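You operate a simulated robot arm through the tools that you are given. There is no shell and no other tool. Be economical: measure what you need, move in short steps, check, and stop when the job is done.

You run a simulated robot arm. Do the job below in one go: nothing can be reset, and whatever is moved stays where it is left.

## Task
Stack the white tub labelled "primer" from the top of table four on top of the white tub marked "filler". Put the 36 mm block from the top of table four on top of the grey sanding block and the 24 mm block on top of the brown carton there. Put the white mount in the black tray. Take the hand lamp and put it in the frame of the glazing jig. Take the blue sanding block on the top of the glazing table and put it away on the shelf of the packing bench. Stack the M6 screw box from the top of the glazing table on top of the M8 screw box. Put the lens housing on the top of the lamp table away on the top of the glazing table. Push the spares door shut. Close the covers door. Take the blue pane on the top of the panel table and put it away on the bay 2 of the padded rack. Fetch the green coat gauge and stand it on the top of the wiring cart. Any order will do. Set down upright: hand lamp, green coat gauge.

Only the result counts: the job must be done as asked and must still hold three seconds after the hand-in. Knocking over, shifting, dropping, spilling or breaking anything else fails it. Lids that push on must go on centred and level and be pressed home; caps that screw on are set level and turned clockwise until they are tight.

## Robot
A 7-joint arm with a vacuum gripper on a trunk, on a base that drives. Base frame: it is fixed to the floor where the robot stands at the start and does not move with it; the origin is under the middle of the robot, x ahead of it, y to its left, z up. Readings come in mm, degrees, newtons and seconds.
Its first joint turns from -69.0 to 172.0 degrees. Places, roughly: bay 2 of the padded rack [2900, -1400, 900]; black tray (50x27x13 cm) [700, 1000, 800]; blue pane (20x15x6 cm) [7000, -600, 900]; blue sanding block (11x7x4 cm) [2500, -1000, 900]; covers door [7400, 2000, 500]; frame of the glazing jig [2900, -900, 900]; green coat gauge [7500, -500, 1000]; grey sanding block [750, -1000, 1000]; hand lamp (8x8x21 cm) [800, -1000, 1000]; lens housing (15x8x6 cm) [4900, -1000, 900]; screw box [2750, -250, 1000]; shelf of the packing bench [31300, -8600, 400]; spares door [6700, 2000, 500]; top of the glazing table [2800, -600, 900]; top of the wiring cart [5000, -1700, 800]; white mount (20x6x6 cm) [500, -700, 900]. Payload 1.06 kg.
Tool frame: the origin (TCP) lies in the middle of the cups' lips, and z points out of the cups. The gripper has 1 cup of 24 mm across, covering 24 by 24 mm (tool x, y); the bellows give 8 mm. With the vacuum on, a cup seals on a smooth face that it is pressed against (1 to 4 N); it does not hold porous or soft things. The pull reaches 23 N.
Orientation is told as [roll, pitch, yaw] about the base's x, y, z axes, in that order, counted from this pose: with the cups facing straight down, the tool's x points along the base's -x, its y along +y and its z along -z.

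## Interface
- The arm moves only by the tool drive_tool. Its argument "commands" is a list of rows, each a list of 6 numbers: the shift along the base's x, y, z in units of 100 mm (1.0 is 100 mm), then the turn, a rotation vector about the base's x, y, z in units of 120 degrees (1.0 is 120 degrees). In form: [[tx, ty, tz, ax, ay, az], ...]. A call has 1 to 20 rows; each row is the pose to reach, as a shift and turn from the pose commanded when the call began. "valve" is the vacuum: 1 switches it on, 0 off, set as the call begins (left out, the last holds). A call with a number of a shift or a turn outside -1 to 1 is refused whole. Rows are played at 5 a second. More than 50 mm and 8.6 degrees between two rows, or a gripper value outside its range, and nothing of the call is played. A pose out of reach is approached as far as the arm can. The call stops where the force on the tool passes 40 N (or 10 N more than at its start, if that is more) or the arm is blocked; 0.2 s more then pass. The pull builds up within a second once a cup has sealed. Time passes only in rows, and 0.2 s behind the last, so rows that repeat a pose give it time. It gives the time, the measured TCP pose, the force on the tool (base axes) and the pull of the vacuum at its end, in the units of the frame above (readings bear some noise), with the torque about the TCP (base axes, N m) and any sound that the robot's microphone picked up.
- Cameras (640 x 400 px; columns grow to the right, rows downward): "scene" is now at [162.8, -49.4, 1239.6]; the picture's right is [-0.52, -0.86, 0.00], its down [-0.24, 0.14, -0.96] and it looks along [0.82, -0.50, -0.28] (base axes); focal length 214 px, centre (320, 200). "wrist" rides on the gripper at [78, 19, -96] in the tool frame; the picture's right is [-0.23, 0.97, 0.00], its down [-0.71, -0.17, -0.69] and it looks along [-0.67, -0.16, 0.73] (tool axes); focal length 243 px, centre (320, 200). There is no depth. A picture from a camera that has moved, and an enlarged one, comes with that camera's place and axes in the base frame and with its lens.
- camera(camera): a new picture of that camera. No time passes.
- lift_body(by): slides the trunk up (or, below 0, down) by that many mm; the arm and the scene camera ride with it, the base frame stays. It gives what a move gives, with no picture.
- base_move(legs): drives the robot by 1 to 6 legs, each [ahead, left, turn to the left] in mm, mm and degrees, along the robot's own axes; the way and the turn of a leg run together, so that a leg with both is an arc; at most 1500 mm and 180 degrees a leg. The arm and the cameras ride along, it lands a little off, and it stops where it bumps. It gives what a move gives.
- head_to(pan, tilt): turns the head with the scene camera to pan (to the left, within 80 degrees either way) and tilt (down, from -29 to 69), counted from straight ahead of the robot. It gives what a move gives.
- inspect(camera, box): a new picture of the part [left, top, right, bottom] of that camera's present view, enlarged. No time passes.
- hand_in(): hands the job in; it is judged then, once.

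Work in short steps. Places have to be worked out from the pictures, the camera data and where the tool is seen: move nearer, look again, correct. Check each grasp and each placing, and mend what went wrong. You have 546 turns and 344 pictures in all, those below and enlarged ones among them. Switch the vacuum off and draw the arm clear of the work before you hand the job in, unless the task says otherwise; then end with one line.

The tools are called by a JSON object that holds its "fn" and its "kwargs". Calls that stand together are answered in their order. drive_tool: Moves the arm, as the interface text tells. Its arguments: {"type":"object","properties":{"commands":{"type":"array"},"valve":{"type":"number"}},"required":["commands"]} The other tools are called the same way: lift_body (by) slides the trunk up or down; base_move (legs) drives the base; head_to (pan, tilt) turns the head that bears the scene camera; camera (camera) takes a picture; inspect (camera, box) takes an enlarged picture of a part of a camera's view; hand_in () hands the job in.

At the start:

```text
clock: 0.0
position: [224.5, -250.1, 1215.8]
tcp_rot: [0.1, 0.1, 0.0]
wrist_force: [1.2, 0.8, -0.3]
moment: [-0.01, -0.02, 0.0]
pull: 0.0
trunk travel left (down, up): [-375.0, 117.0]
robot x, y, heading: [1.3, 1.5, 0.2]
head pan, tilt: [-31.2, 16.1]
```

scene: 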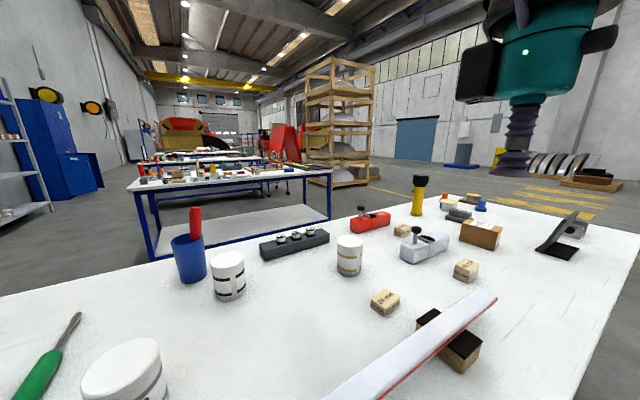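
wrist: 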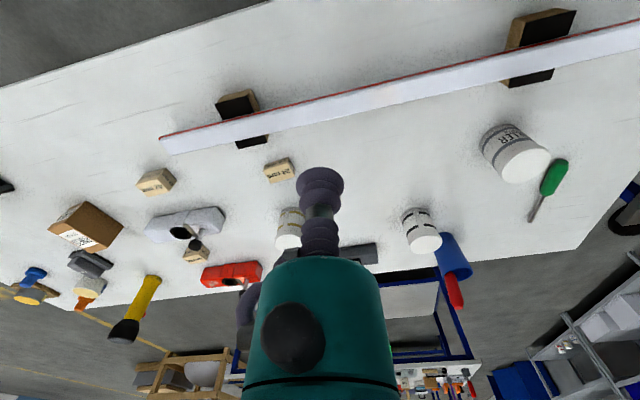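

The first views show table four ahead-right of the robot with tubs, blocks, carton and lamp. I enlarge parts of the scene view to read labels.

{"fn": "inspect", "kwargs": {"camera": "scene", "box": [330, 160, 600, 330]}}

{"fn": "inspect", "kwargs": {"camera": "scene", "box": [70, 190, 390, 400]}}

{"fn": "inspect", "kwargs": {"camera": "wrist", "box": [0, 150, 320, 350]}}

```text
2.35 times, centred on (465, 245) of scene
camera zoom: at [162.8, -49.4, 1239.6], right [-0.52, -0.86, 0.0], down [-0.24, 0.14, -0.96], along [0.82, -0.5, -0.28], focal length 505 px, centre (-21, 94)
```

zoom: 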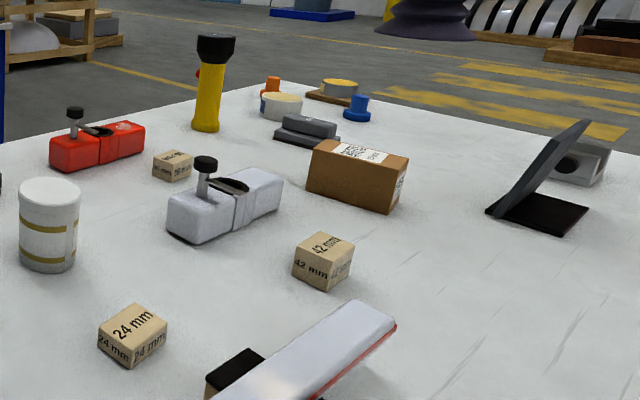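

```text
1.90 times, centred on (230, 295) of scene
camera zoom: at [162.8, -49.4, 1239.6], right [-0.52, -0.86, 0.0], down [-0.24, 0.14, -0.96], along [0.82, -0.5, -0.28], focal length 408 px, centre (491, 19)
```

zoom: 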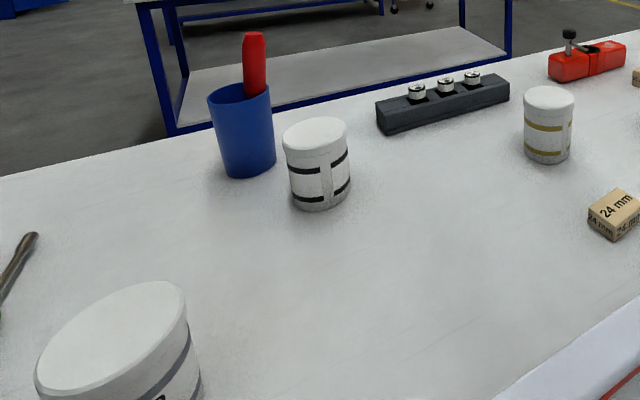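

```text
2.00 times, centred on (160, 250) of wrist
camera zoom: at [148.4, -231.5, 1310.7], right [0.23, 0.97, 0.0], down [0.71, -0.17, 0.69], along [0.67, -0.16, -0.73], focal length 485 px, centre (640, 100)
```

zoom: 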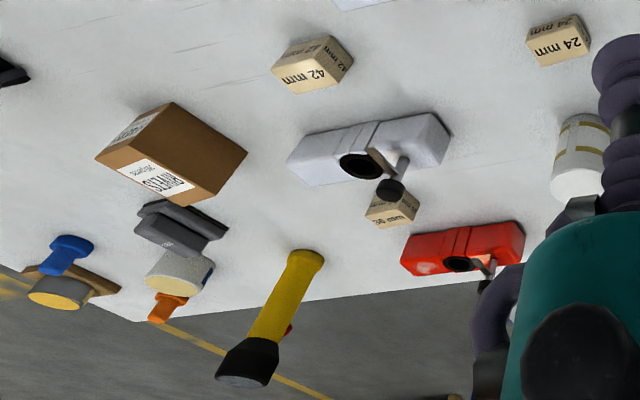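

I see the gold-band and black-band tubs, the FILLER tub near the robot, several marked blocks. I look around with the head to learn the layout before driving.

{"fn": "head_to", "kwargs": {"pan": -60, "tilt": 40}}

{"fn": "camera", "kwargs": {"camera": "scene"}}

{"fn": "head_to", "kwargs": {"pan": 50, "tilt": 25}}

{"fn": "camera", "kwargs": {"camera": "scene"}}

{"fn": "head_to", "kwargs": {"pan": 0, "tilt": 15}}

{"fn": "camera", "kwargs": {"camera": "scene"}}

```text
clock: 0.9
position: [226.6, -250.1, 1214.7]
tcp_rot: [-0.1, 0.0, 0.0]
wrist_force: [0.2, -0.4, -0.8]
moment: [0.01, 0.0, -0.03]
pull: 0.1
trunk travel left (down, up): [-375.0, 117.0]
robot x, y, heading: [2.6, 4.4, 0.2]
head pan, tilt: [-60.0, 40.0]
```

```text
338 pictures are left
camera scene: at [125.5, -74.7, 1201.8], right [-0.87, -0.5, 0.0], down [-0.32, 0.56, -0.77], along [0.38, -0.66, -0.64], focal length 214 px, centre (320, 200)
```

scene: 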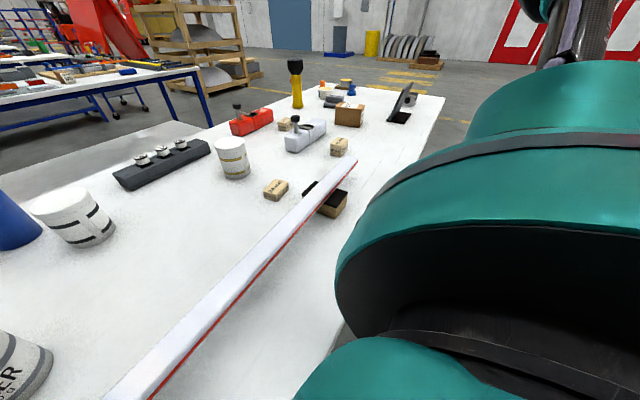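

```text
clock: 2.8
position: [226.4, -250.7, 1214.8]
tcp_rot: [0.0, 0.0, 0.1]
wrist_force: [-0.8, 0.8, -0.5]
moment: [0.0, 0.04, -0.01]
pull: 0.0
trunk travel left (down, up): [-375.0, 117.0]
robot x, y, heading: [1.4, -0.6, -0.0]
head pan, tilt: [50.0, 25.0]
```

```text
337 pictures are left
camera scene: at [142.1, 69.4, 1225.1], right [0.77, -0.64, 0.0], down [-0.27, -0.32, -0.91], along [0.58, 0.69, -0.42], focal length 214 px, centre (320, 200)
```

scene: 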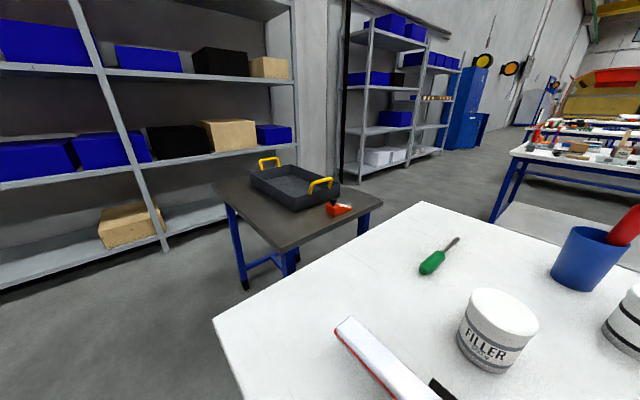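

```text
clock: 4.0
position: [226.3, -250.1, 1214.9]
tcp_rot: [0.0, 0.0, 0.0]
wrist_force: [-0.1, -0.3, 0.4]
moment: [-0.01, -0.01, 0.01]
pull: 0.1
trunk travel left (down, up): [-375.0, 117.0]
robot x, y, heading: [-4.2, 4.5, -0.2]
head pan, tilt: [0.0, 15.0]
```

```text
336 pictures are left
camera scene: at [176.3, -1.0, 1241.3], right [0.0, -1.0, 0.0], down [-0.26, 0.0, -0.97], along [0.97, 0.0, -0.26], focal length 214 px, centre (320, 200)
```

scene: 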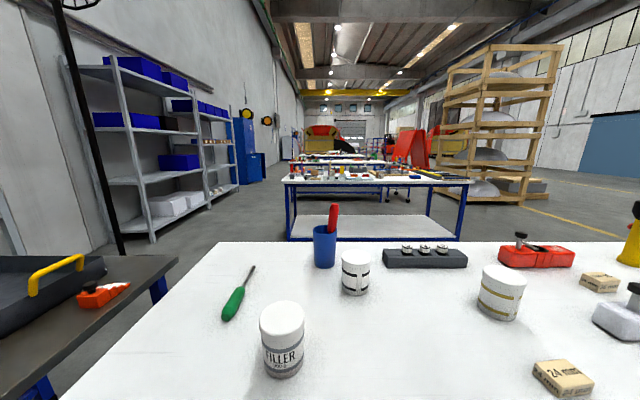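

Table four spans about x 155–920, y −1400…385, top at z≈870. I drive right along the table to see the other half and tub labels from another side.

{"fn": "base_move", "kwargs": {"legs": [[0, -800, 0]]}}

{"fn": "head_to", "kwargs": {"pan": -10, "tilt": 35}}

{"fn": "camera", "kwargs": {"camera": "scene"}}

{"fn": "head_to", "kwargs": {"pan": 55, "tilt": 25}}

{"fn": "camera", "kwargs": {"camera": "scene"}}

```text
clock: 8.3
position: [221.4, -1055.7, 1214.0]
tcp_rot: [0.0, 0.0, -0.3]
wrist_force: [0.6, 0.0, 0.2]
moment: [-0.01, 0.0, 0.0]
pull: 0.0
trunk travel left (down, up): [-375.0, 117.0]
robot x, y, heading: [-0.9, -806.1, -0.4]
head pan, tilt: [0.0, 15.0]
```

```text
clock: 9.1
position: [222.2, -1054.5, 1214.5]
tcp_rot: [0.0, 0.0, -0.3]
wrist_force: [0.8, -0.3, -0.5]
moment: [0.01, -0.01, 0.02]
pull: 0.1
trunk travel left (down, up): [-375.0, 117.0]
robot x, y, heading: [-3.1, -801.9, -0.4]
head pan, tilt: [-10.0, 35.0]
```

```text
335 pictures are left
camera scene: at [167.0, -820.7, 1209.4], right [-0.18, -0.98, 0.0], down [-0.56, 0.1, -0.82], along [0.81, -0.15, -0.57], focal length 214 px, centre (320, 200)
```

scene: 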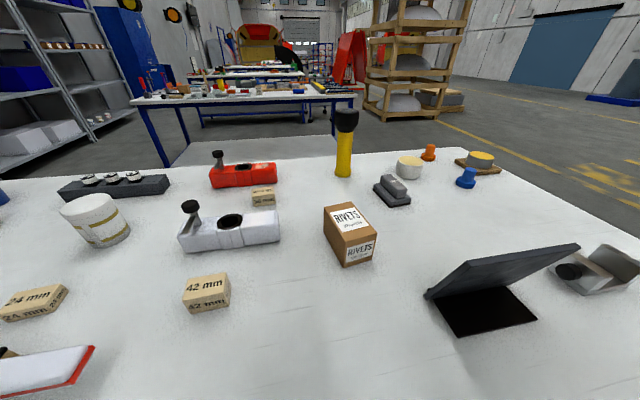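

```text
clock: 10.5
position: [221.4, -1054.8, 1213.9]
tcp_rot: [0.1, -0.1, -0.2]
wrist_force: [0.1, 0.0, -0.4]
moment: [-0.01, 0.05, 0.02]
pull: 0.1
trunk travel left (down, up): [-375.0, 117.0]
robot x, y, heading: [-5.0, -801.7, -0.5]
head pan, tilt: [55.0, 25.0]
```

```text
334 pictures are left
camera scene: at [133.7, -729.8, 1225.1], right [0.82, -0.58, 0.0], down [-0.24, -0.34, -0.91], along [0.53, 0.74, -0.42], focal length 214 px, centre (320, 200)
```

scene: 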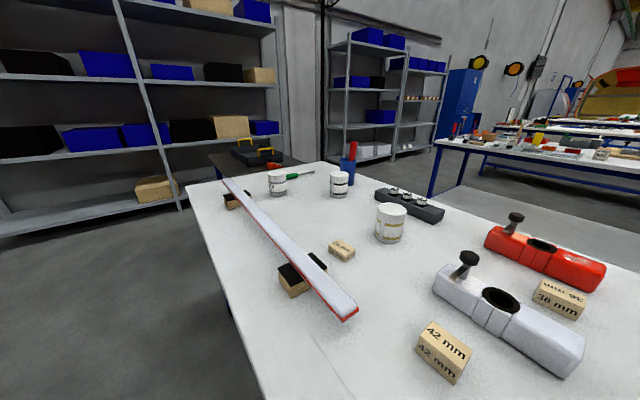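

The 36 mm block lies by the red mount. I zoom on the tubs, the grey block, and the carton.

{"fn": "inspect", "kwargs": {"camera": "scene", "box": [250, 150, 450, 260]}}

{"fn": "head_to", "kwargs": {"pan": -15, "tilt": 25}}

{"fn": "inspect", "kwargs": {"camera": "scene", "box": [260, 80, 540, 260]}}

```text
3.20 times, centred on (350, 205) of scene
camera zoom: at [133.7, -729.8, 1225.1], right [0.82, -0.58, 0.0], down [-0.24, -0.34, -0.91], along [0.53, 0.74, -0.42], focal length 686 px, centre (224, 184)
```

zoom: 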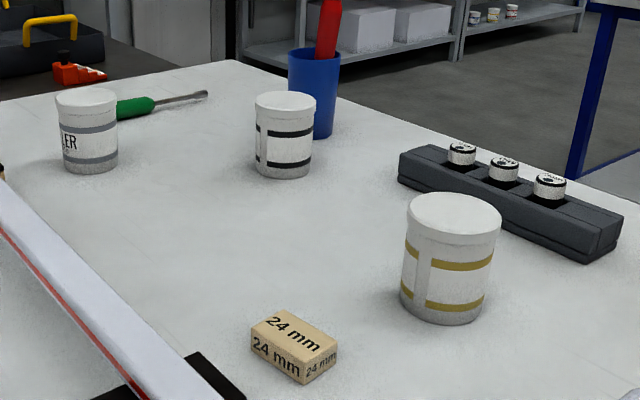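

```text
clock: 11.9
position: [222.2, -1056.2, 1214.0]
tcp_rot: [0.0, 0.0, -0.3]
wrist_force: [0.4, 0.6, -0.1]
moment: [0.03, -0.01, 0.06]
pull: 0.1
trunk travel left (down, up): [-375.0, 117.0]
robot x, y, heading: [-2.4, -804.3, -0.4]
head pan, tilt: [-15.0, 25.0]
```

```text
2.22 times, centred on (400, 170) of scene
camera zoom: at [169.2, -829.3, 1225.1], right [-0.26, -0.96, 0.0], down [-0.41, 0.11, -0.91], along [0.87, -0.24, -0.42], focal length 477 px, centre (142, 267)
```

zoom: 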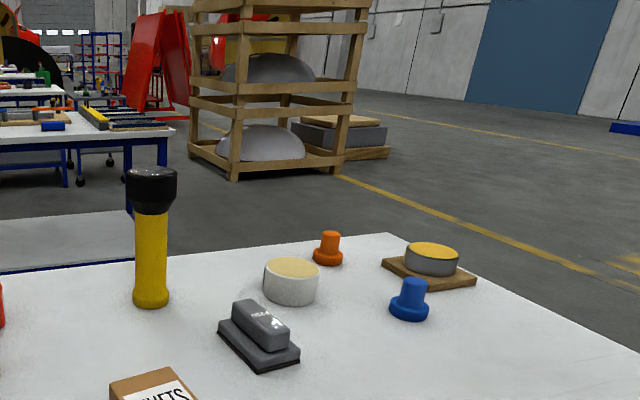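

The tubs' labels face away still. I check how close the robot base is to the table edge by looking down.

{"fn": "head_to", "kwargs": {"pan": 30, "tilt": 69}}

{"fn": "camera", "kwargs": {"camera": "scene"}}

```text
clock: 13.0
position: [221.6, -1054.5, 1215.3]
tcp_rot: [0.0, 0.0, -0.3]
wrist_force: [-0.5, -0.4, 0.8]
moment: [0.02, 0.01, 0.01]
pull: 0.0
trunk travel left (down, up): [-375.0, 117.0]
robot x, y, heading: [-2.5, -802.1, -0.2]
head pan, tilt: [30.0, 68.8]
```

```text
331 pictures are left
camera scene: at [129.0, -777.3, 1165.7], right [0.49, -0.87, 0.0], down [-0.81, -0.46, -0.36], along [0.32, 0.18, -0.93], focal length 214 px, centre (320, 200)
```

scene: 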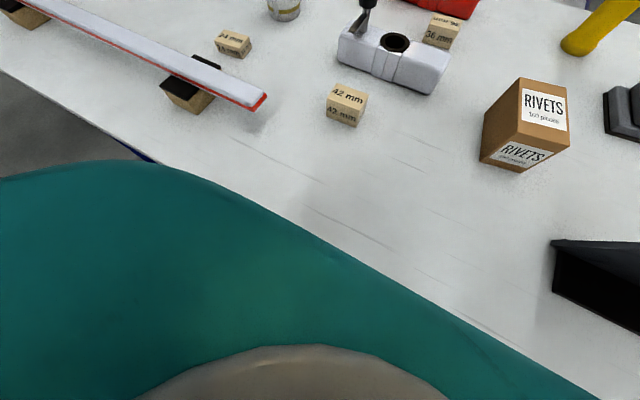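

Objects computed: 24 mm block ≈[422,−384], carton ≈[464,−940], both reachable from robot y≈−660. I drive there and bring the tool above the 24 mm block.

{"fn": "base_move", "kwargs": {"legs": [[0, 145, 0]]}}

{"fn": "head_to", "kwargs": {"pan": 0, "tilt": 40}}

{"fn": "camera", "kwargs": {"camera": "scene"}}

```text
clock: 14.4
position: [221.9, -909.0, 1215.9]
tcp_rot: [0.1, 0.0, -0.4]
wrist_force: [0.6, -0.5, 0.2]
moment: [-0.03, -0.02, 0.02]
pull: 0.1
trunk travel left (down, up): [-375.0, 117.0]
robot x, y, heading: [-2.1, -657.6, -0.2]
head pan, tilt: [30.0, 68.8]
```

```text
clock: 15.3
position: [222.9, -908.8, 1215.3]
tcp_rot: [0.0, 0.1, -0.3]
wrist_force: [-1.2, 0.3, 0.5]
moment: [0.02, 0.02, 0.0]
pull: 0.1
trunk travel left (down, up): [-375.0, 117.0]
robot x, y, heading: [0.6, -657.6, -0.4]
head pan, tilt: [0.0, 40.0]
```

```text
330 pictures are left
camera scene: at [166.3, -659.7, 1201.7], right [-0.01, -1.0, 0.0], down [-0.64, 0.0, -0.77], along [0.77, 0.0, -0.64], focal length 214 px, centre (320, 200)
```

scene: 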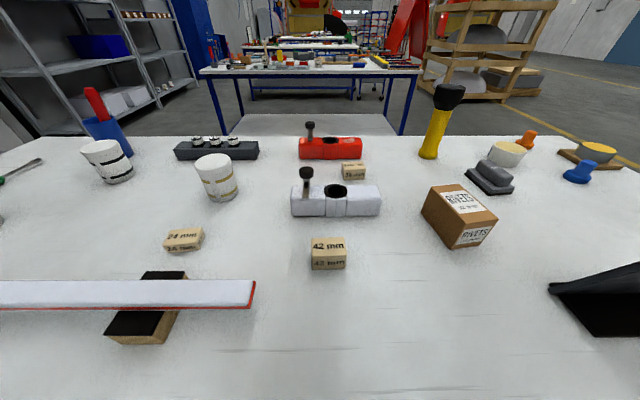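

I bring the tool straight ahead of the robot (about x≈430, y≈−658) so base moves can do the lateral work.

{"fn": "drive_tool", "kwargs": {"commands": [[0.24, 0.28, 0, 0, 0, 0], [0.47, 0.56, 0, 0, 0, 0], [0.7, 0.84, 0, 0, 0, 0]]}}

{"fn": "drive_tool", "kwargs": {"commands": [[0.24, 0.28, 0, 0, 0, 0], [0.47, 0.56, 0, 0, 0, 0], [0.7, 0.84, 0, 0, 0, 0]]}}

{"fn": "drive_tool", "kwargs": {"commands": [[0.24, 0.28, 0, 0, 0, 0], [0.47, 0.56, 0, 0, 0, 0], [0.7, 0.84, 0, 0, 0, 0]]}}

{"fn": "base_move", "kwargs": {"legs": [[0, 255, 0]]}}

{"fn": "camera", "kwargs": {"camera": "wrist"}}

{"fn": "camera", "kwargs": {"camera": "scene"}}

```text
clock: 16.1
position: [294.0, -824.0, 1215.0]
tcp_rot: [-0.1, 0.0, -0.4]
wrist_force: [-0.3, -0.6, -0.7]
moment: [0.01, 0.02, 0.01]
pull: 0.1
trunk travel left (down, up): [-375.0, 117.0]
robot x, y, heading: [-1.1, -660.2, -0.6]
head pan, tilt: [0.0, 40.0]
```

```text
clock: 16.9
position: [350.6, -762.2, 1210.6]
tcp_rot: [0.0, -0.2, -0.4]
wrist_force: [0.3, 0.0, 0.4]
moment: [0.0, -0.01, 0.01]
pull: 0.0
out of reach, approached as far as the arm can: row 3
trunk travel left (down, up): [-375.0, 117.0]
robot x, y, heading: [1.2, -660.7, -0.3]
head pan, tilt: [0.0, 40.0]
```

```text
clock: 17.7
position: [384.0, -767.6, 1188.7]
tcp_rot: [0.0, -0.1, -0.5]
wrist_force: [0.0, 0.3, 0.3]
moment: [0.02, 0.01, 0.01]
pull: 0.1
out of reach, approached as far as the arm can: row 1, 2, 3
trunk travel left (down, up): [-375.0, 117.0]
robot x, y, heading: [0.8, -656.7, -0.5]
head pan, tilt: [0.0, 40.0]
```

```text
clock: 19.6
position: [383.9, -508.1, 1188.7]
tcp_rot: [0.0, 0.0, 0.0]
wrist_force: [-1.2, 0.2, 0.7]
moment: [0.02, 0.02, -0.01]
pull: 0.0
trunk travel left (down, up): [-375.0, 117.0]
robot x, y, heading: [-0.7, -400.7, 0.1]
head pan, tilt: [0.0, 40.0]
```

```text
329 pictures are left
camera wrist: at [306.3, -490.0, 1284.0], right [0.24, 0.97, 0.0], down [0.71, -0.17, 0.69], along [0.67, -0.16, -0.73], focal length 243 px, centre (320, 200)
```

wrist: 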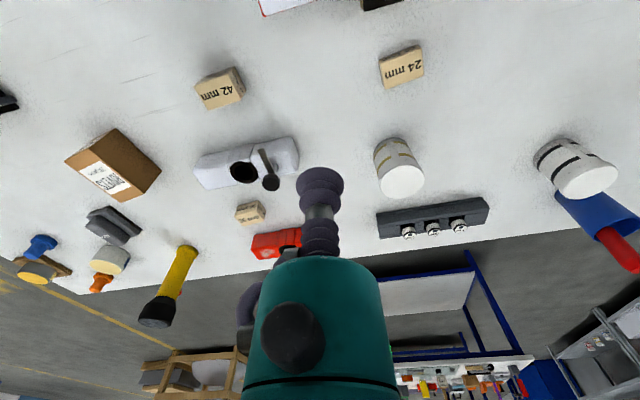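

```text
328 pictures are left
camera scene: at [167.4, -401.8, 1201.8], right [0.0, -1.0, 0.0], down [-0.64, 0.0, -0.77], along [0.77, 0.0, -0.64], focal length 214 px, centre (320, 200)
```

scene: 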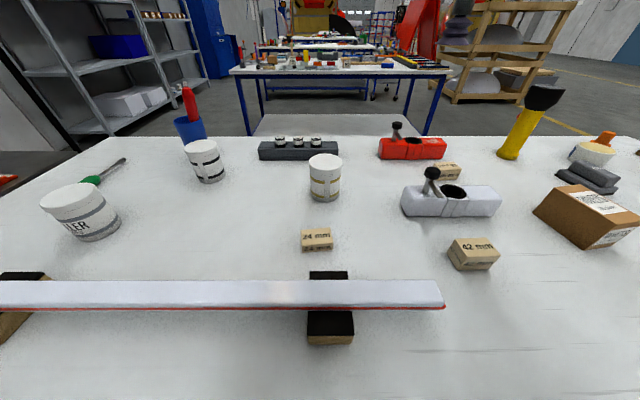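

At this height reach is short. I lower the trunk 130 mm, then move the tool toward the 24 mm block at ≈[428,−396].

{"fn": "lift_body", "kwargs": {"by": -130}}

{"fn": "drive_tool", "kwargs": {"commands": [[0.1, 0.2, 0, 0, 0, 0], [0.1, 0.2, 0, 0, 0, 0]]}}

```text
clock: 21.2
position: [384.1, -510.0, 1059.4]
tcp_rot: [0.0, -0.1, -0.1]
wrist_force: [0.6, 0.4, -1.0]
moment: [-0.03, -0.02, 0.0]
pull: 0.1
trunk travel left (down, up): [-245.0, 247.0]
robot x, y, heading: [-2.4, -397.5, -0.2]
head pan, tilt: [0.0, 40.0]
```

```text
clock: 21.8
position: [388.7, -500.2, 1058.1]
tcp_rot: [0.2, 0.0, -0.3]
wrist_force: [0.1, 0.3, -0.3]
moment: [0.0, 0.0, -0.02]
pull: 0.0
out of reach, approached as far as the arm can: row 1, 2
trunk travel left (down, up): [-245.0, 247.0]
robot x, y, heading: [0.9, -398.9, 0.0]
head pan, tilt: [0.0, 40.0]
```

The arm config is unchanged by the trunk; I need the tool lower relative to the trunk, so I move down 80 mm.

{"fn": "drive_tool", "kwargs": {"commands": [[0, 0, -0.4, 0, 0, 0], [0, 0, -0.8, 0, 0, 0]]}}

{"fn": "drive_tool", "kwargs": {"commands": [[0.2, 0.4, 0, 0, 0, 0], [0.4, 0.8, 0, 0, 0, 0], [0.45, 1.0, 0, 0, 0, 0]]}}

{"fn": "camera", "kwargs": {"camera": "wrist"}}

```text
clock: 22.4
position: [388.7, -499.7, 976.6]
tcp_rot: [0.1, 0.0, -0.2]
wrist_force: [1.3, -0.1, -0.5]
moment: [0.01, 0.02, 0.02]
pull: 0.1
trunk travel left (down, up): [-245.0, 247.0]
robot x, y, heading: [-2.8, -401.9, -0.1]
head pan, tilt: [0.0, 40.0]
```

```text
clock: 23.2
position: [408.4, -480.5, 977.3]
tcp_rot: [0.0, 0.0, -0.4]
wrist_force: [-0.3, -0.3, 0.0]
moment: [-0.01, 0.02, 0.02]
pull: 0.1
out of reach, approached as far as the arm can: row 1, 2, 3
trunk travel left (down, up): [-245.0, 247.0]
robot x, y, heading: [1.8, -402.7, 0.0]
head pan, tilt: [0.0, 40.0]
```

```text
327 pictures are left
camera wrist: at [331.3, -460.6, 1072.9], right [0.24, 0.97, 0.0], down [0.71, -0.18, 0.69], along [0.67, -0.16, -0.73], focal length 243 px, centre (320, 200)
```

wrist: 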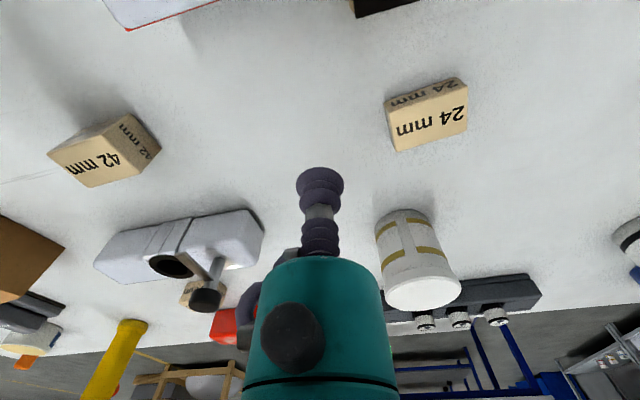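

Still limited at radius ≈415 — maybe a joint limit rather than extension. I test moving down and the reach there.

{"fn": "drive_tool", "kwargs": {"commands": [[-0.3, 0.3, 0, 0, 0, 0], [-0.3, 0.6, 0, 0, 0, 0], [-0.3, 0.9, 0, 0, 0, 0]]}}

{"fn": "drive_tool", "kwargs": {"commands": [[0.1, 0, 0, 0, 0, 0], [0.3, 0, 0, 0, 0, 0]]}}

```text
clock: 24.0
position: [392.3, -474.8, 977.0]
tcp_rot: [0.2, 0.0, -0.1]
wrist_force: [0.8, -0.1, -0.6]
moment: [-0.01, 0.01, 0.01]
pull: 0.0
out of reach, approached as far as the arm can: row 1, 2, 3
trunk travel left (down, up): [-245.0, 247.0]
robot x, y, heading: [-2.1, -399.6, -0.2]
head pan, tilt: [0.0, 40.0]
```

```text
clock: 24.6
position: [416.6, -483.1, 978.5]
tcp_rot: [0.0, -0.1, -0.1]
wrist_force: [-0.1, 0.6, -0.2]
moment: [-0.04, 0.03, 0.04]
pull: 0.0
out of reach, approached as far as the arm can: row 1, 2
trunk travel left (down, up): [-245.0, 247.0]
robot x, y, heading: [-1.7, -402.1, -0.0]
head pan, tilt: [0.0, 40.0]
```

The limit is angular, likely the last joint. I turn the tool in yaw with the swing and try again.

{"fn": "drive_tool", "kwargs": {"commands": [[0, 0, 0, 0, 0, 0.07], [0, 0, 0, 0, 0, 0.14], [0, 0, 0, 0, 0, 0.21], [0, 0.3, 0, 0, 0, 0.25], [0, 0.6, 0, 0, 0, 0.25], [0, 0.9, 0, 0, 0, 0.25]]}}

```text
clock: 26.0
position: [413.1, -482.4, 973.9]
tcp_rot: [0.1, 0.0, 29.9]
wrist_force: [0.3, 0.1, 0.5]
moment: [0.0, 0.02, -0.01]
pull: 0.0
out of reach, approached as far as the arm can: row 4, 5, 6
trunk travel left (down, up): [-245.0, 247.0]
robot x, y, heading: [1.6, -401.3, -0.1]
head pan, tilt: [0.0, 40.0]
```

Turning yaw is fine but the y-swing is blocked. I test reaching outward at the right instead.

{"fn": "drive_tool", "kwargs": {"commands": [[0.3, -0.4, 0, 0, 0, 0], [0.6, -0.8, 0, 0, 0, 0], [0.9, -0.8, 0, 0, 0, 0], [1.0, -0.8, 0, 0, 0, 0]]}}

```text
clock: 27.0
position: [513.9, -560.0, 972.6]
tcp_rot: [0.0, 0.0, 29.8]
wrist_force: [0.3, -0.4, -0.7]
moment: [0.0, -0.01, -0.01]
pull: 0.1
trunk travel left (down, up): [-245.0, 247.0]
robot x, y, heading: [3.0, -401.3, -0.1]
head pan, tilt: [0.0, 40.0]
```

Reach outward is fine to r≈540. I check where the swing limit lies at this radius.

{"fn": "drive_tool", "kwargs": {"commands": [[0, 0.3, 0, 0, 0, 0], [0, 0.6, 0, 0, 0, 0], [0, 0.9, 0, 0, 0, 0]]}}

{"fn": "drive_tool", "kwargs": {"commands": [[0, 0.3, 0, 0, 0, 0], [0, 0.6, 0, 0, 0, 0], [0, 0.9, 0, 0, 0, 0]]}}

```text
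clock: 27.8
position: [480.7, -523.0, 966.6]
tcp_rot: [0.1, 0.1, 29.8]
wrist_force: [-0.4, 0.0, 0.2]
moment: [0.02, 0.0, -0.01]
pull: 0.0
out of reach, approached as far as the arm can: row 1, 2, 3
trunk travel left (down, up): [-245.0, 247.0]
robot x, y, heading: [0.2, -399.7, -0.3]
head pan, tilt: [0.0, 40.0]
```

```text
clock: 28.6
position: [471.7, -507.4, 963.3]
tcp_rot: [0.1, -0.1, 29.9]
wrist_force: [0.0, -0.5, 0.2]
moment: [0.02, 0.0, 0.0]
pull: 0.0
out of reach, approached as far as the arm can: row 1, 2, 3
trunk travel left (down, up): [-245.0, 247.0]
robot x, y, heading: [-4.0, -399.7, -0.1]
head pan, tilt: [0.0, 40.0]
```

The arm's swing is limited at about −12° azimuth on the left, so the work should be on the robot's right-front. I raise the trunk, back off, and turn the robot 50° left so the table sits at its front-right.

{"fn": "lift_body", "kwargs": {"by": 130}}

{"fn": "base_move", "kwargs": {"legs": [[-120, 0, 0], [0, 0, 50]]}}

{"fn": "head_to", "kwargs": {"pan": -50, "tilt": 45}}

{"fn": "camera", "kwargs": {"camera": "scene"}}

```text
clock: 30.1
position: [443.3, -506.9, 1143.1]
tcp_rot: [-4.1, -7.5, 30.1]
wrist_force: [0.7, 0.7, -0.4]
moment: [0.04, -0.04, 0.03]
pull: 0.1
trunk travel left (down, up): [-375.0, 117.0]
robot x, y, heading: [2.3, -399.7, 0.0]
head pan, tilt: [0.0, 40.0]
```

```text
clock: 33.6
position: [248.8, -131.5, 1144.8]
tcp_rot: [-4.2, -7.4, 79.6]
wrist_force: [-0.1, -0.2, 0.5]
moment: [0.03, -0.02, 0.01]
pull: 0.2
trunk travel left (down, up): [-375.0, 117.0]
robot x, y, heading: [-120.6, -399.2, 49.0]
head pan, tilt: [0.0, 40.0]
```

```text
clock: 34.8
position: [248.8, -131.5, 1144.2]
tcp_rot: [-4.1, -7.4, 79.7]
wrist_force: [1.0, -1.0, 0.8]
moment: [0.01, -0.01, -0.02]
pull: 0.1
trunk travel left (down, up): [-375.0, 117.0]
robot x, y, heading: [-118.8, -400.7, 49.1]
head pan, tilt: [-50.0, 45.0]
```

```text
326 pictures are left
camera scene: at [14.9, -339.3, 1194.5], right [-0.01, -1.0, 0.0], down [-0.71, 0.01, -0.71], along [0.71, -0.01, -0.71], focal length 214 px, centre (320, 200)
```

scene: 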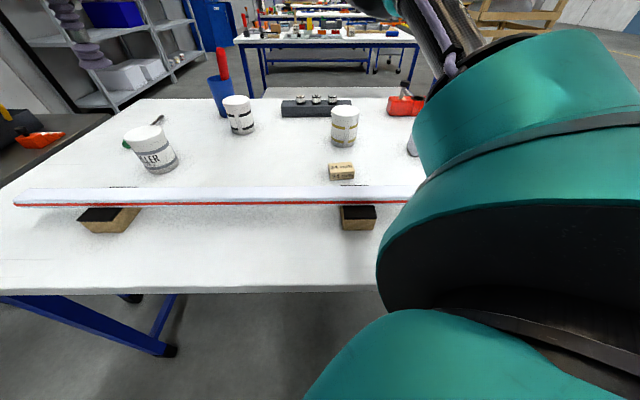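

The table edge is clear. I shift the base to about (−10,−600), level the tool and turn it to yaw≈0 so the wrist camera looks along +x.

{"fn": "base_move", "kwargs": {"legs": [[-79, -213, 0]]}}

{"fn": "drive_tool", "kwargs": {"commands": [[0, 0, 0, -0.0273, 0.0223, 0], [0, 0, 0, -0.0546, 0.0447, 0]]}}

{"fn": "drive_tool", "kwargs": {"commands": [[0, 0, 0, 0, 0, -0.07], [0, 0, 0, 0, 0, -0.14], [0, 0, 0, 0, 0, -0.21], [0, 0, 0, 0, 0, -0.28], [0, 0, 0, 0, 0, -0.35], [0, 0, 0, 0, 0, -0.42], [0, 0, 0, 0, 0, -0.49], [0, 0, 0, 0, 0, -0.56], [0, 0, 0, 0, 0, -0.63], [0, 0, 0, 0, 0, -0.664]]}}

{"fn": "camera", "kwargs": {"camera": "wrist"}}

```text
clock: 36.5
position: [359.9, -330.3, 1144.3]
tcp_rot: [-4.1, -7.4, 79.8]
wrist_force: [0.4, 0.4, 0.0]
moment: [0.03, 0.0, 0.0]
pull: 0.0
trunk travel left (down, up): [-375.0, 117.0]
robot x, y, heading: [-8.0, -603.2, 49.3]
head pan, tilt: [-50.0, 45.0]
```

```text
clock: 37.1
position: [366.0, -344.2, 1139.3]
tcp_rot: [0.0, 0.1, 79.4]
wrist_force: [0.2, -0.3, 0.3]
moment: [0.02, -0.01, 0.03]
pull: 0.0
out of reach, approached as far as the arm can: row 1, 2
trunk travel left (down, up): [-375.0, 117.0]
robot x, y, heading: [-10.1, -599.4, 49.6]
head pan, tilt: [-50.0, 45.0]
```

```text
clock: 39.3
position: [365.6, -344.9, 1139.8]
tcp_rot: [0.0, 0.0, -0.2]
wrist_force: [0.0, -0.2, -1.1]
moment: [0.01, -0.02, -0.02]
pull: 0.1
trunk travel left (down, up): [-375.0, 117.0]
robot x, y, heading: [-6.7, -592.6, 49.4]
head pan, tilt: [-50.0, 45.0]
```

```text
325 pictures are left
camera wrist: at [288.1, -326.1, 1235.9], right [0.24, 0.97, 0.0], down [0.71, -0.18, 0.68], along [0.66, -0.16, -0.73], focal length 243 px, centre (320, 200)
```

wrist: 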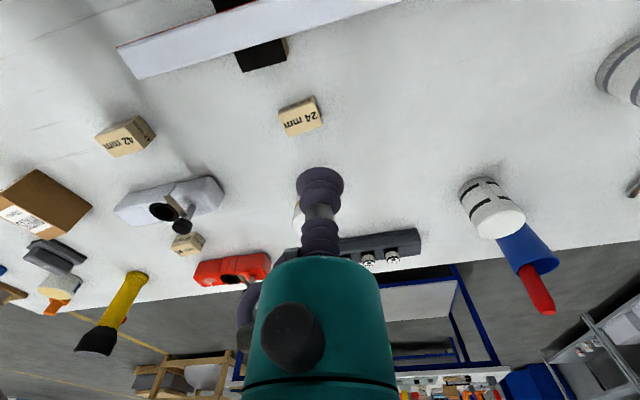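

The 24 mm block top is at ≈[427,−388]. I move above it and descend to z≈960.

{"fn": "drive_tool", "kwargs": {"commands": [[0.3, -0.22, -0.2, 0, 0, 0], [0.62, -0.44, -0.4, 0, 0, 0], [0.62, -0.44, -0.8, 0, 0, 0], [0.62, -0.44, -1.0, 0, 0, 0]]}}

{"fn": "drive_tool", "kwargs": {"commands": [[0, 0, -0.4, 0, 0, 0], [0, 0, -0.8, 0, 0, 0]]}}

{"fn": "camera", "kwargs": {"camera": "wrist"}}

```text
clock: 40.3
position: [426.9, -388.0, 1038.9]
tcp_rot: [-0.1, 0.0, -0.2]
wrist_force: [-0.2, -0.9, -0.2]
moment: [0.02, 0.02, 0.03]
pull: 0.1
trunk travel left (down, up): [-375.0, 117.0]
robot x, y, heading: [-5.7, -600.0, 49.6]
head pan, tilt: [-50.0, 45.0]
```

```text
clock: 40.9
position: [427.5, -389.4, 960.6]
tcp_rot: [0.0, 0.0, -0.2]
wrist_force: [0.8, -0.9, 0.1]
moment: [0.02, 0.02, -0.02]
pull: 0.1
trunk travel left (down, up): [-375.0, 117.0]
robot x, y, heading: [-7.6, -600.4, 49.5]
head pan, tilt: [-50.0, 45.0]
```

```text
324 pictures are left
camera wrist: at [350.1, -370.1, 1055.8], right [0.24, 0.97, 0.0], down [0.71, -0.17, 0.68], along [0.66, -0.16, -0.73], focal length 243 px, centre (320, 200)
```

wrist: 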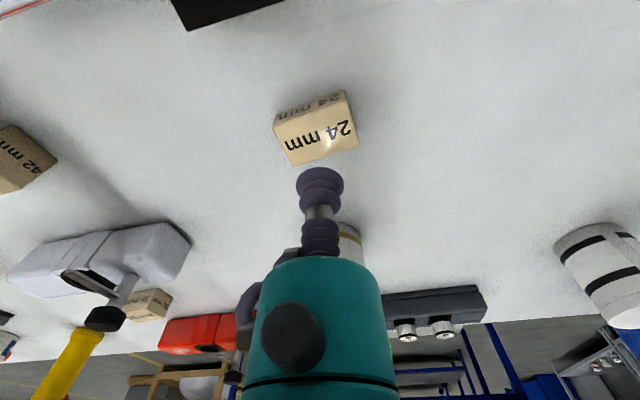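

The block's top is nearly under the cup, ~5 mm further in x. I nudge and descend with the vacuum on to z≈904.

{"fn": "drive_tool", "kwargs": {"commands": [[0.05, 0, -0.25, 0, 0, 0], [0.05, 0, -0.5, 0, 0, 0], [0.05, 0, -0.56, 0, 0, 0]], "valve": 1}}

{"fn": "drive_tool", "kwargs": {"commands": [[0, 0, -0.02, 0, 0, 0], [0, 0, -0.04, 0, 0, 0]]}}

```text
clock: 41.7
position: [432.4, -388.9, 903.4]
tcp_rot: [-0.1, 0.0, -0.2]
wrist_force: [-0.3, 0.0, -0.1]
moment: [0.0, 0.0, -0.01]
pull: 0.1
trunk travel left (down, up): [-375.0, 117.0]
robot x, y, heading: [-10.1, -598.1, 49.5]
head pan, tilt: [-50.0, 45.0]
```

```text
clock: 42.3
position: [432.1, -389.6, 898.6]
tcp_rot: [0.0, 0.0, -0.2]
wrist_force: [-0.3, 0.2, 0.2]
moment: [-0.04, 0.01, -0.01]
pull: 0.1
trunk travel left (down, up): [-375.0, 117.0]
robot x, y, heading: [-6.4, -601.0, 49.3]
head pan, tilt: [-50.0, 45.0]
```

Not yet in contact; I continue down in 4 mm steps.

{"fn": "drive_tool", "kwargs": {"commands": [[0, 0, -0.02, 0, 0, 0], [0, 0, -0.04, 0, 0, 0]]}}

{"fn": "drive_tool", "kwargs": {"commands": [[0, 0, -0.02, 0, 0, 0], [0, 0, -0.04, 0, 0, 0]]}}

```text
clock: 42.9
position: [432.2, -389.1, 896.0]
tcp_rot: [0.0, 0.0, -0.1]
wrist_force: [-0.2, 0.2, -0.5]
moment: [-0.01, 0.01, 0.0]
pull: 0.1
trunk travel left (down, up): [-375.0, 117.0]
robot x, y, heading: [-8.2, -599.4, 49.6]
head pan, tilt: [-50.0, 45.0]
```

```text
clock: 43.5
position: [433.4, -388.6, 892.3]
tcp_rot: [0.0, 0.1, -0.1]
wrist_force: [-0.4, 0.9, -0.4]
moment: [0.01, 0.01, 0.02]
pull: 0.1
trunk travel left (down, up): [-375.0, 117.0]
robot x, y, heading: [-7.1, -603.5, 49.5]
head pan, tilt: [-50.0, 45.0]
```

{"fn": "drive_tool", "kwargs": {"commands": [[0, 0, -0.02, 0, 0, 0], [0, 0, -0.04, 0, 0, 0]]}}

{"fn": "camera", "kwargs": {"camera": "wrist"}}

```text
clock: 44.1
position: [432.4, -388.8, 888.5]
tcp_rot: [0.1, -0.1, -0.2]
wrist_force: [0.1, -0.9, -0.2]
moment: [-0.02, 0.0, -0.02]
pull: 0.1
trunk travel left (down, up): [-375.0, 117.0]
robot x, y, heading: [-8.6, -603.2, 49.4]
head pan, tilt: [-50.0, 45.0]
```

```text
323 pictures are left
camera wrist: at [355.1, -370.0, 984.3], right [0.24, 0.97, 0.0], down [0.71, -0.17, 0.68], along [0.66, -0.16, -0.73], focal length 243 px, centre (320, 200)
```

wrist: 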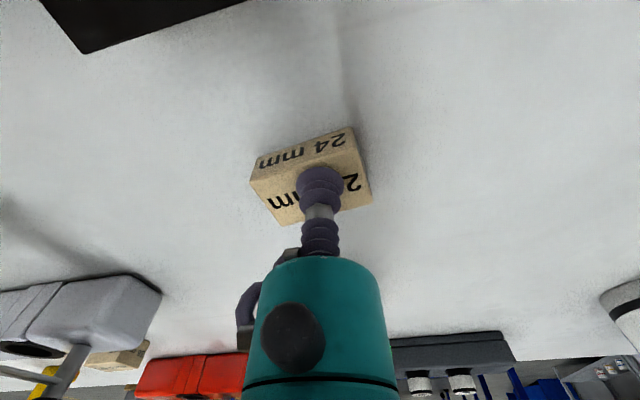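

The cup is centred over the top face. I continue down.

{"fn": "drive_tool", "kwargs": {"commands": [[0, 0, -0.03, 0, 0, 0], [0, 0, -0.05, 0, 0, 0]]}}

{"fn": "drive_tool", "kwargs": {"commands": [[0, 0, -0.02, 0, 0, 0], [0, 0, -0.04, 0, 0, 0]]}}

```text
clock: 44.7
position: [432.4, -389.1, 883.4]
tcp_rot: [0.0, 0.1, -0.2]
wrist_force: [0.7, 0.0, 4.4]
moment: [0.0, -0.03, 0.01]
pull: 23.0
trunk travel left (down, up): [-375.0, 117.0]
robot x, y, heading: [-10.7, -602.6, 49.5]
head pan, tilt: [-50.0, 45.0]
```

```text
clock: 45.3
position: [432.7, -389.3, 879.8]
tcp_rot: [0.0, 0.0, -0.2]
wrist_force: [1.6, -0.5, 17.6]
moment: [-0.03, -0.03, 0.0]
pull: 23.1
trunk travel left (down, up): [-375.0, 117.0]
robot x, y, heading: [-9.2, -598.4, 49.6]
head pan, tilt: [-50.0, 45.0]
```

Sealed (pull 23 N). I lift 100 mm, then look at the carton.

{"fn": "drive_tool", "kwargs": {"commands": [[0, 0, 0.2, 0, 0, 0], [0, 0, 0.6, 0, 0, 0], [0, 0, 1.0, 0, 0, 0]]}}

{"fn": "drive_tool", "kwargs": {"commands": [[0, 0, 0.4, 0, 0, 0], [0, 0, 0.8, 0, 0, 0]]}}

{"fn": "base_move", "kwargs": {"legs": [[-260, -230, 0]]}}

{"fn": "camera", "kwargs": {"camera": "wrist"}}

{"fn": "head_to", "kwargs": {"pan": -50, "tilt": 45}}

{"fn": "camera", "kwargs": {"camera": "scene"}}

```text
clock: 46.1
position: [432.0, -389.1, 979.5]
tcp_rot: [0.0, 0.0, -0.2]
wrist_force: [0.5, -1.2, -0.4]
moment: [0.01, 0.0, 0.0]
pull: 22.2
trunk travel left (down, up): [-375.0, 117.0]
robot x, y, heading: [-6.8, -600.4, 49.6]
head pan, tilt: [-50.0, 45.0]
```

```text
clock: 46.7
position: [432.8, -389.5, 1058.6]
tcp_rot: [0.0, 0.0, -0.3]
wrist_force: [0.5, -1.0, -0.9]
moment: [-0.02, 0.01, 0.0]
pull: 22.8
trunk travel left (down, up): [-375.0, 117.0]
robot x, y, heading: [-8.1, -595.2, 49.4]
head pan, tilt: [-50.0, 45.0]
```

```text
clock: 49.0
position: [439.7, -738.0, 1058.0]
tcp_rot: [0.0, 0.0, -0.1]
wrist_force: [0.6, 0.3, -0.4]
moment: [-0.01, 0.01, 0.01]
pull: 22.9
trunk travel left (down, up): [-375.0, 117.0]
robot x, y, heading: [1.5, -947.7, 49.7]
head pan, tilt: [-50.0, 45.0]
```

```text
322 pictures are left
camera wrist: at [361.8, -719.4, 1154.8], right [0.24, 0.97, 0.0], down [0.71, -0.17, 0.68], along [0.67, -0.16, -0.73], focal length 243 px, centre (320, 200)
```

wrist: 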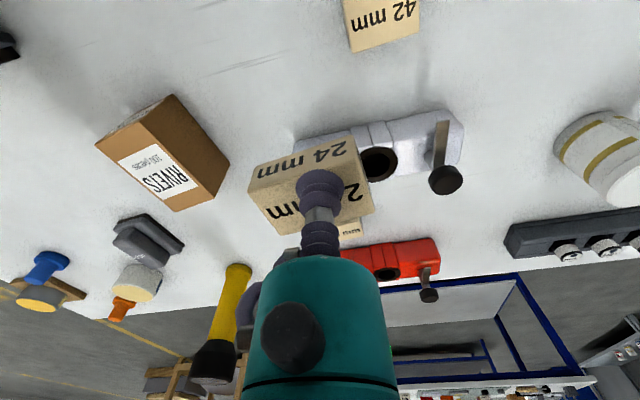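

```text
clock: 49.6
position: [439.7, -737.6, 1059.1]
tcp_rot: [0.1, 0.0, -0.1]
wrist_force: [-0.5, -0.2, -1.7]
moment: [0.0, 0.02, 0.01]
pull: 22.7
trunk travel left (down, up): [-375.0, 117.0]
robot x, y, heading: [-1.1, -945.2, 49.5]
head pan, tilt: [-50.0, 45.0]
```

```text
321 pictures are left
camera scene: at [133.9, -886.9, 1194.5], right [-0.01, -1.0, 0.0], down [-0.71, 0.0, -0.71], along [0.71, 0.0, -0.71], focal length 214 px, centre (320, 200)
```

scene: 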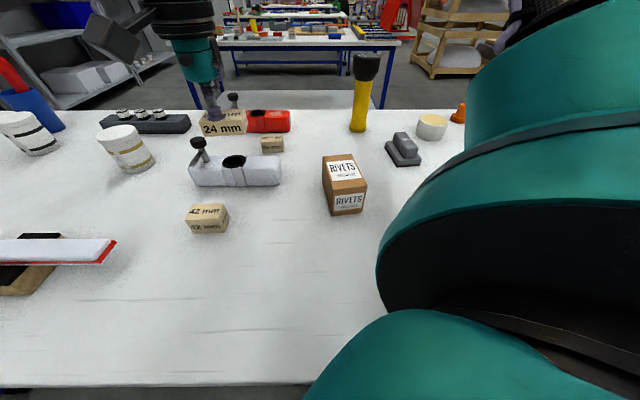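

Carton top centre ≈[473,−938], z≈931. I carry the block over it.

{"fn": "drive_tool", "kwargs": {"commands": [[0.17, -0.4, 0, 0, 0, 0], [0.17, -0.8, 0, 0, 0, 0], [0.17, -1.0, 0, 0, 0, 0]]}}

{"fn": "drive_tool", "kwargs": {"commands": [[0.16, -0.4, 0, 0, 0, 0], [0.16, -0.8, 0, 0, 0, 0], [0.16, -1.0, -0.3, 0, 0, 0]]}}

{"fn": "camera", "kwargs": {"camera": "wrist"}}

{"fn": "inspect", "kwargs": {"camera": "scene", "box": [240, 60, 460, 240]}}

```text
clock: 50.4
position: [456.2, -837.7, 1059.2]
tcp_rot: [-0.1, 0.1, 0.0]
wrist_force: [-0.2, 0.1, -0.5]
moment: [-0.01, 0.01, 0.0]
pull: 22.8
trunk travel left (down, up): [-375.0, 117.0]
robot x, y, heading: [-0.9, -950.8, 49.4]
head pan, tilt: [-50.0, 45.0]
```

```text
clock: 51.2
position: [472.7, -938.6, 1028.1]
tcp_rot: [0.0, 0.0, 0.0]
wrist_force: [0.4, -0.3, 0.0]
moment: [-0.01, -0.01, -0.01]
pull: 23.5
trunk travel left (down, up): [-375.0, 117.0]
robot x, y, heading: [-3.6, -949.5, 49.6]
head pan, tilt: [-50.0, 45.0]
```

```text
320 pictures are left
camera wrist: at [394.3, -919.5, 1124.0], right [0.24, 0.97, 0.0], down [0.71, -0.17, 0.68], along [0.67, -0.16, -0.73], focal length 243 px, centre (320, 200)
```

wrist: 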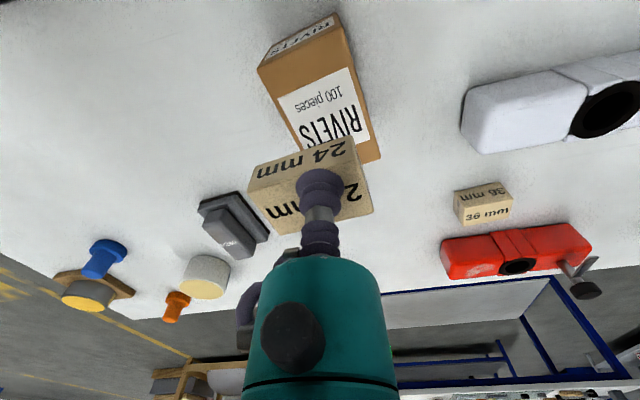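

```text
2.22 times, centred on (350, 150) of scene
camera zoom: at [134.3, -887.0, 1194.4], right [-0.01, -1.0, 0.0], down [-0.71, 0.0, -0.71], along [0.71, 0.0, -0.71], focal length 477 px, centre (253, 311)
```

zoom: 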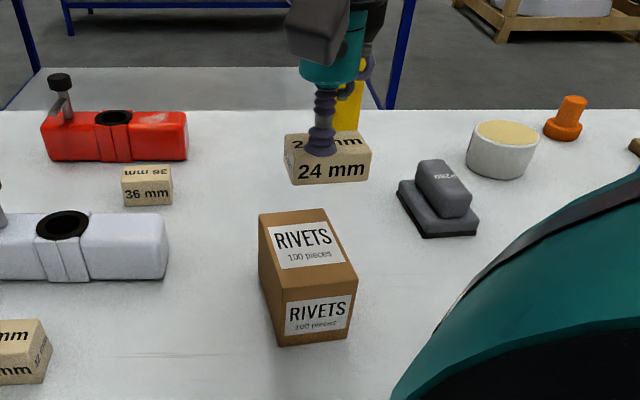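

The carton's top centre is right beneath. I descend to just above contact.

{"fn": "drive_tool", "kwargs": {"commands": [[0.02, 0, -0.3, 0, 0, 0], [0.02, 0, -0.6, 0, 0, 0], [0.02, 0, -0.66, 0, 0, 0]]}}

{"fn": "inspect", "kwargs": {"camera": "scene", "box": [240, 60, 460, 240]}}

```text
clock: 52.0
position: [474.7, -937.0, 961.8]
tcp_rot: [0.0, 0.1, -0.1]
wrist_force: [-1.2, -0.2, -0.3]
moment: [0.0, 0.0, -0.02]
pull: 22.1
trunk travel left (down, up): [-375.0, 117.0]
robot x, y, heading: [-3.4, -949.0, 49.4]
head pan, tilt: [-50.0, 45.0]
```

```text
2.22 times, centred on (350, 150) of scene
camera zoom: at [133.9, -886.9, 1194.5], right [-0.01, -1.0, 0.0], down [-0.71, 0.0, -0.71], along [0.71, 0.0, -0.71], focal length 477 px, centre (253, 311)
```

zoom: 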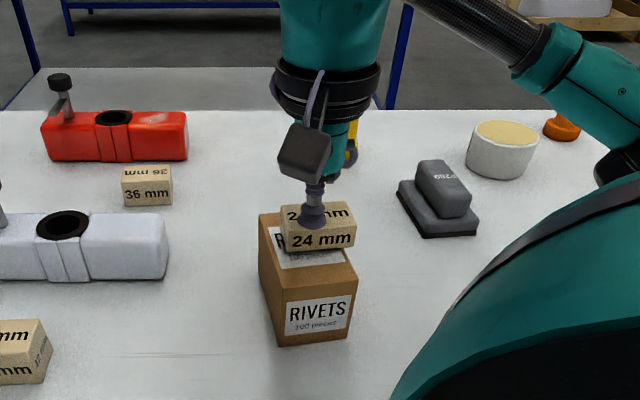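

The block is ~9 mm right of centre; I shift and lower in small steps.

{"fn": "drive_tool", "kwargs": {"commands": [[-0.03, 0.09, 0, 0, 0, 0], [-0.03, 0.09, -0.03, 0, 0, 0], [-0.03, 0.09, -0.05, 0, 0, 0]]}}

{"fn": "drive_tool", "kwargs": {"commands": [[0, 0, -0.02, 0, 0, 0], [0, 0, -0.04, 0, 0, 0]]}}

```text
clock: 52.8
position: [471.5, -928.8, 957.9]
tcp_rot: [0.0, 0.0, -0.1]
wrist_force: [0.3, 0.2, 0.8]
moment: [0.0, 0.01, 0.03]
pull: 22.7
trunk travel left (down, up): [-375.0, 117.0]
robot x, y, heading: [-3.6, -954.4, 49.3]
head pan, tilt: [-50.0, 45.0]
```

```text
clock: 53.4
position: [472.0, -928.8, 956.5]
tcp_rot: [0.0, -0.1, 0.0]
wrist_force: [3.2, -0.2, 18.2]
moment: [-0.05, 0.0, 0.0]
pull: 22.6
trunk travel left (down, up): [-375.0, 117.0]
robot x, y, heading: [-2.2, -947.8, 49.6]
head pan, tilt: [-50.0, 45.0]
```

Contact (18 N). I release, wait, and lift.

{"fn": "drive_tool", "kwargs": {"commands": [[0, 0, 0.04, 0, 0, 0], [0, 0, 0.04, 0, 0, 0], [0, 0, 0.04, 0, 0, 0], [0, 0, 0.04, 0, 0, 0], [0, 0, 0.04, 0, 0, 0], [0, 0, 0.1, 0, 0, 0], [0, 0, 0.4, 0, 0, 0], [0, 0, 0.8, 0, 0, 0], [0, 0, 1.0, 0, 0, 0]], "valve": 0}}

{"fn": "inspect", "kwargs": {"camera": "scene", "box": [240, 60, 460, 240]}}

```text
clock: 55.4
position: [471.7, -928.4, 1053.5]
tcp_rot: [0.1, 0.1, 0.0]
wrist_force: [-0.9, -0.8, -0.3]
moment: [-0.01, 0.03, 0.01]
pull: 0.1
trunk travel left (down, up): [-375.0, 117.0]
robot x, y, heading: [2.1, -951.2, 49.9]
head pan, tilt: [-50.0, 45.0]
```

```text
2.22 times, centred on (350, 150) of scene
camera zoom: at [133.8, -886.9, 1194.5], right [-0.01, -1.0, 0.0], down [-0.71, 0.0, -0.71], along [0.71, 0.0, -0.71], focal length 477 px, centre (253, 311)
```

zoom: 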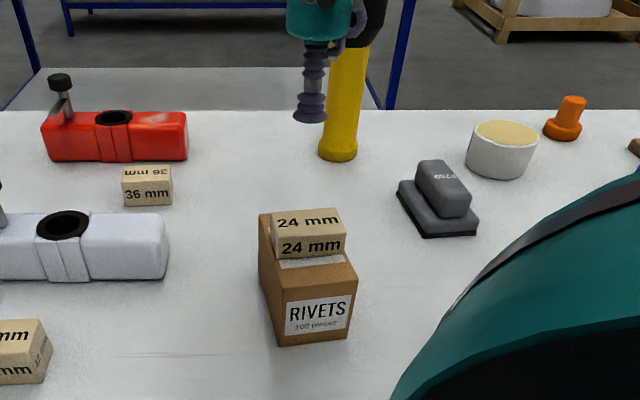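

Placed well. Next the white mount at ≈[532,−694]: I drive the base 230 mm toward +y and look.

{"fn": "base_move", "kwargs": {"legs": [[175, 149, 0]]}}

{"fn": "camera", "kwargs": {"camera": "wrist"}}

{"fn": "inspect", "kwargs": {"camera": "scene", "box": [180, 90, 460, 270]}}

```text
clock: 57.1
position: [469.8, -698.3, 1053.7]
tcp_rot: [0.0, 0.0, -0.1]
wrist_force: [-0.5, 0.2, 0.2]
moment: [0.03, 0.01, -0.02]
pull: 0.0
trunk travel left (down, up): [-375.0, 117.0]
robot x, y, heading: [-5.3, -720.4, 49.6]
head pan, tilt: [-50.0, 45.0]
```

```text
316 pictures are left
camera wrist: at [392.5, -679.8, 1149.7], right [0.24, 0.97, 0.0], down [0.71, -0.17, 0.68], along [0.67, -0.16, -0.73], focal length 243 px, centre (320, 200)
```

wrist: 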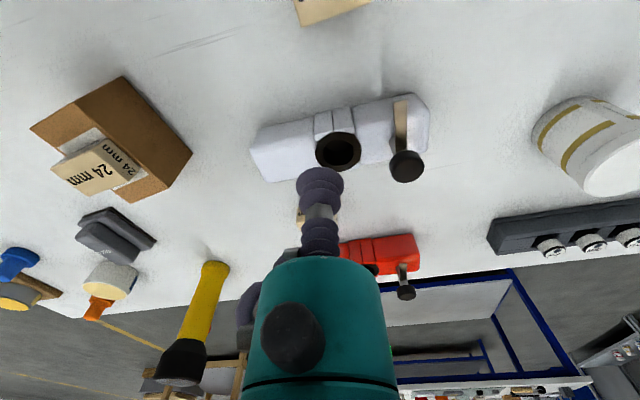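

```text
2.22 times, centred on (320, 180) of scene
camera zoom: at [131.8, -656.9, 1194.5], right [-0.01, -1.0, 0.0], down [-0.71, 0.01, -0.71], along [0.71, -0.01, -0.71], focal length 477 px, centre (320, 244)
```

zoom: 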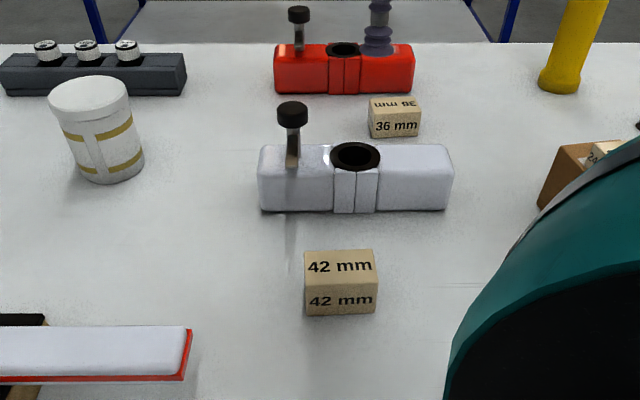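

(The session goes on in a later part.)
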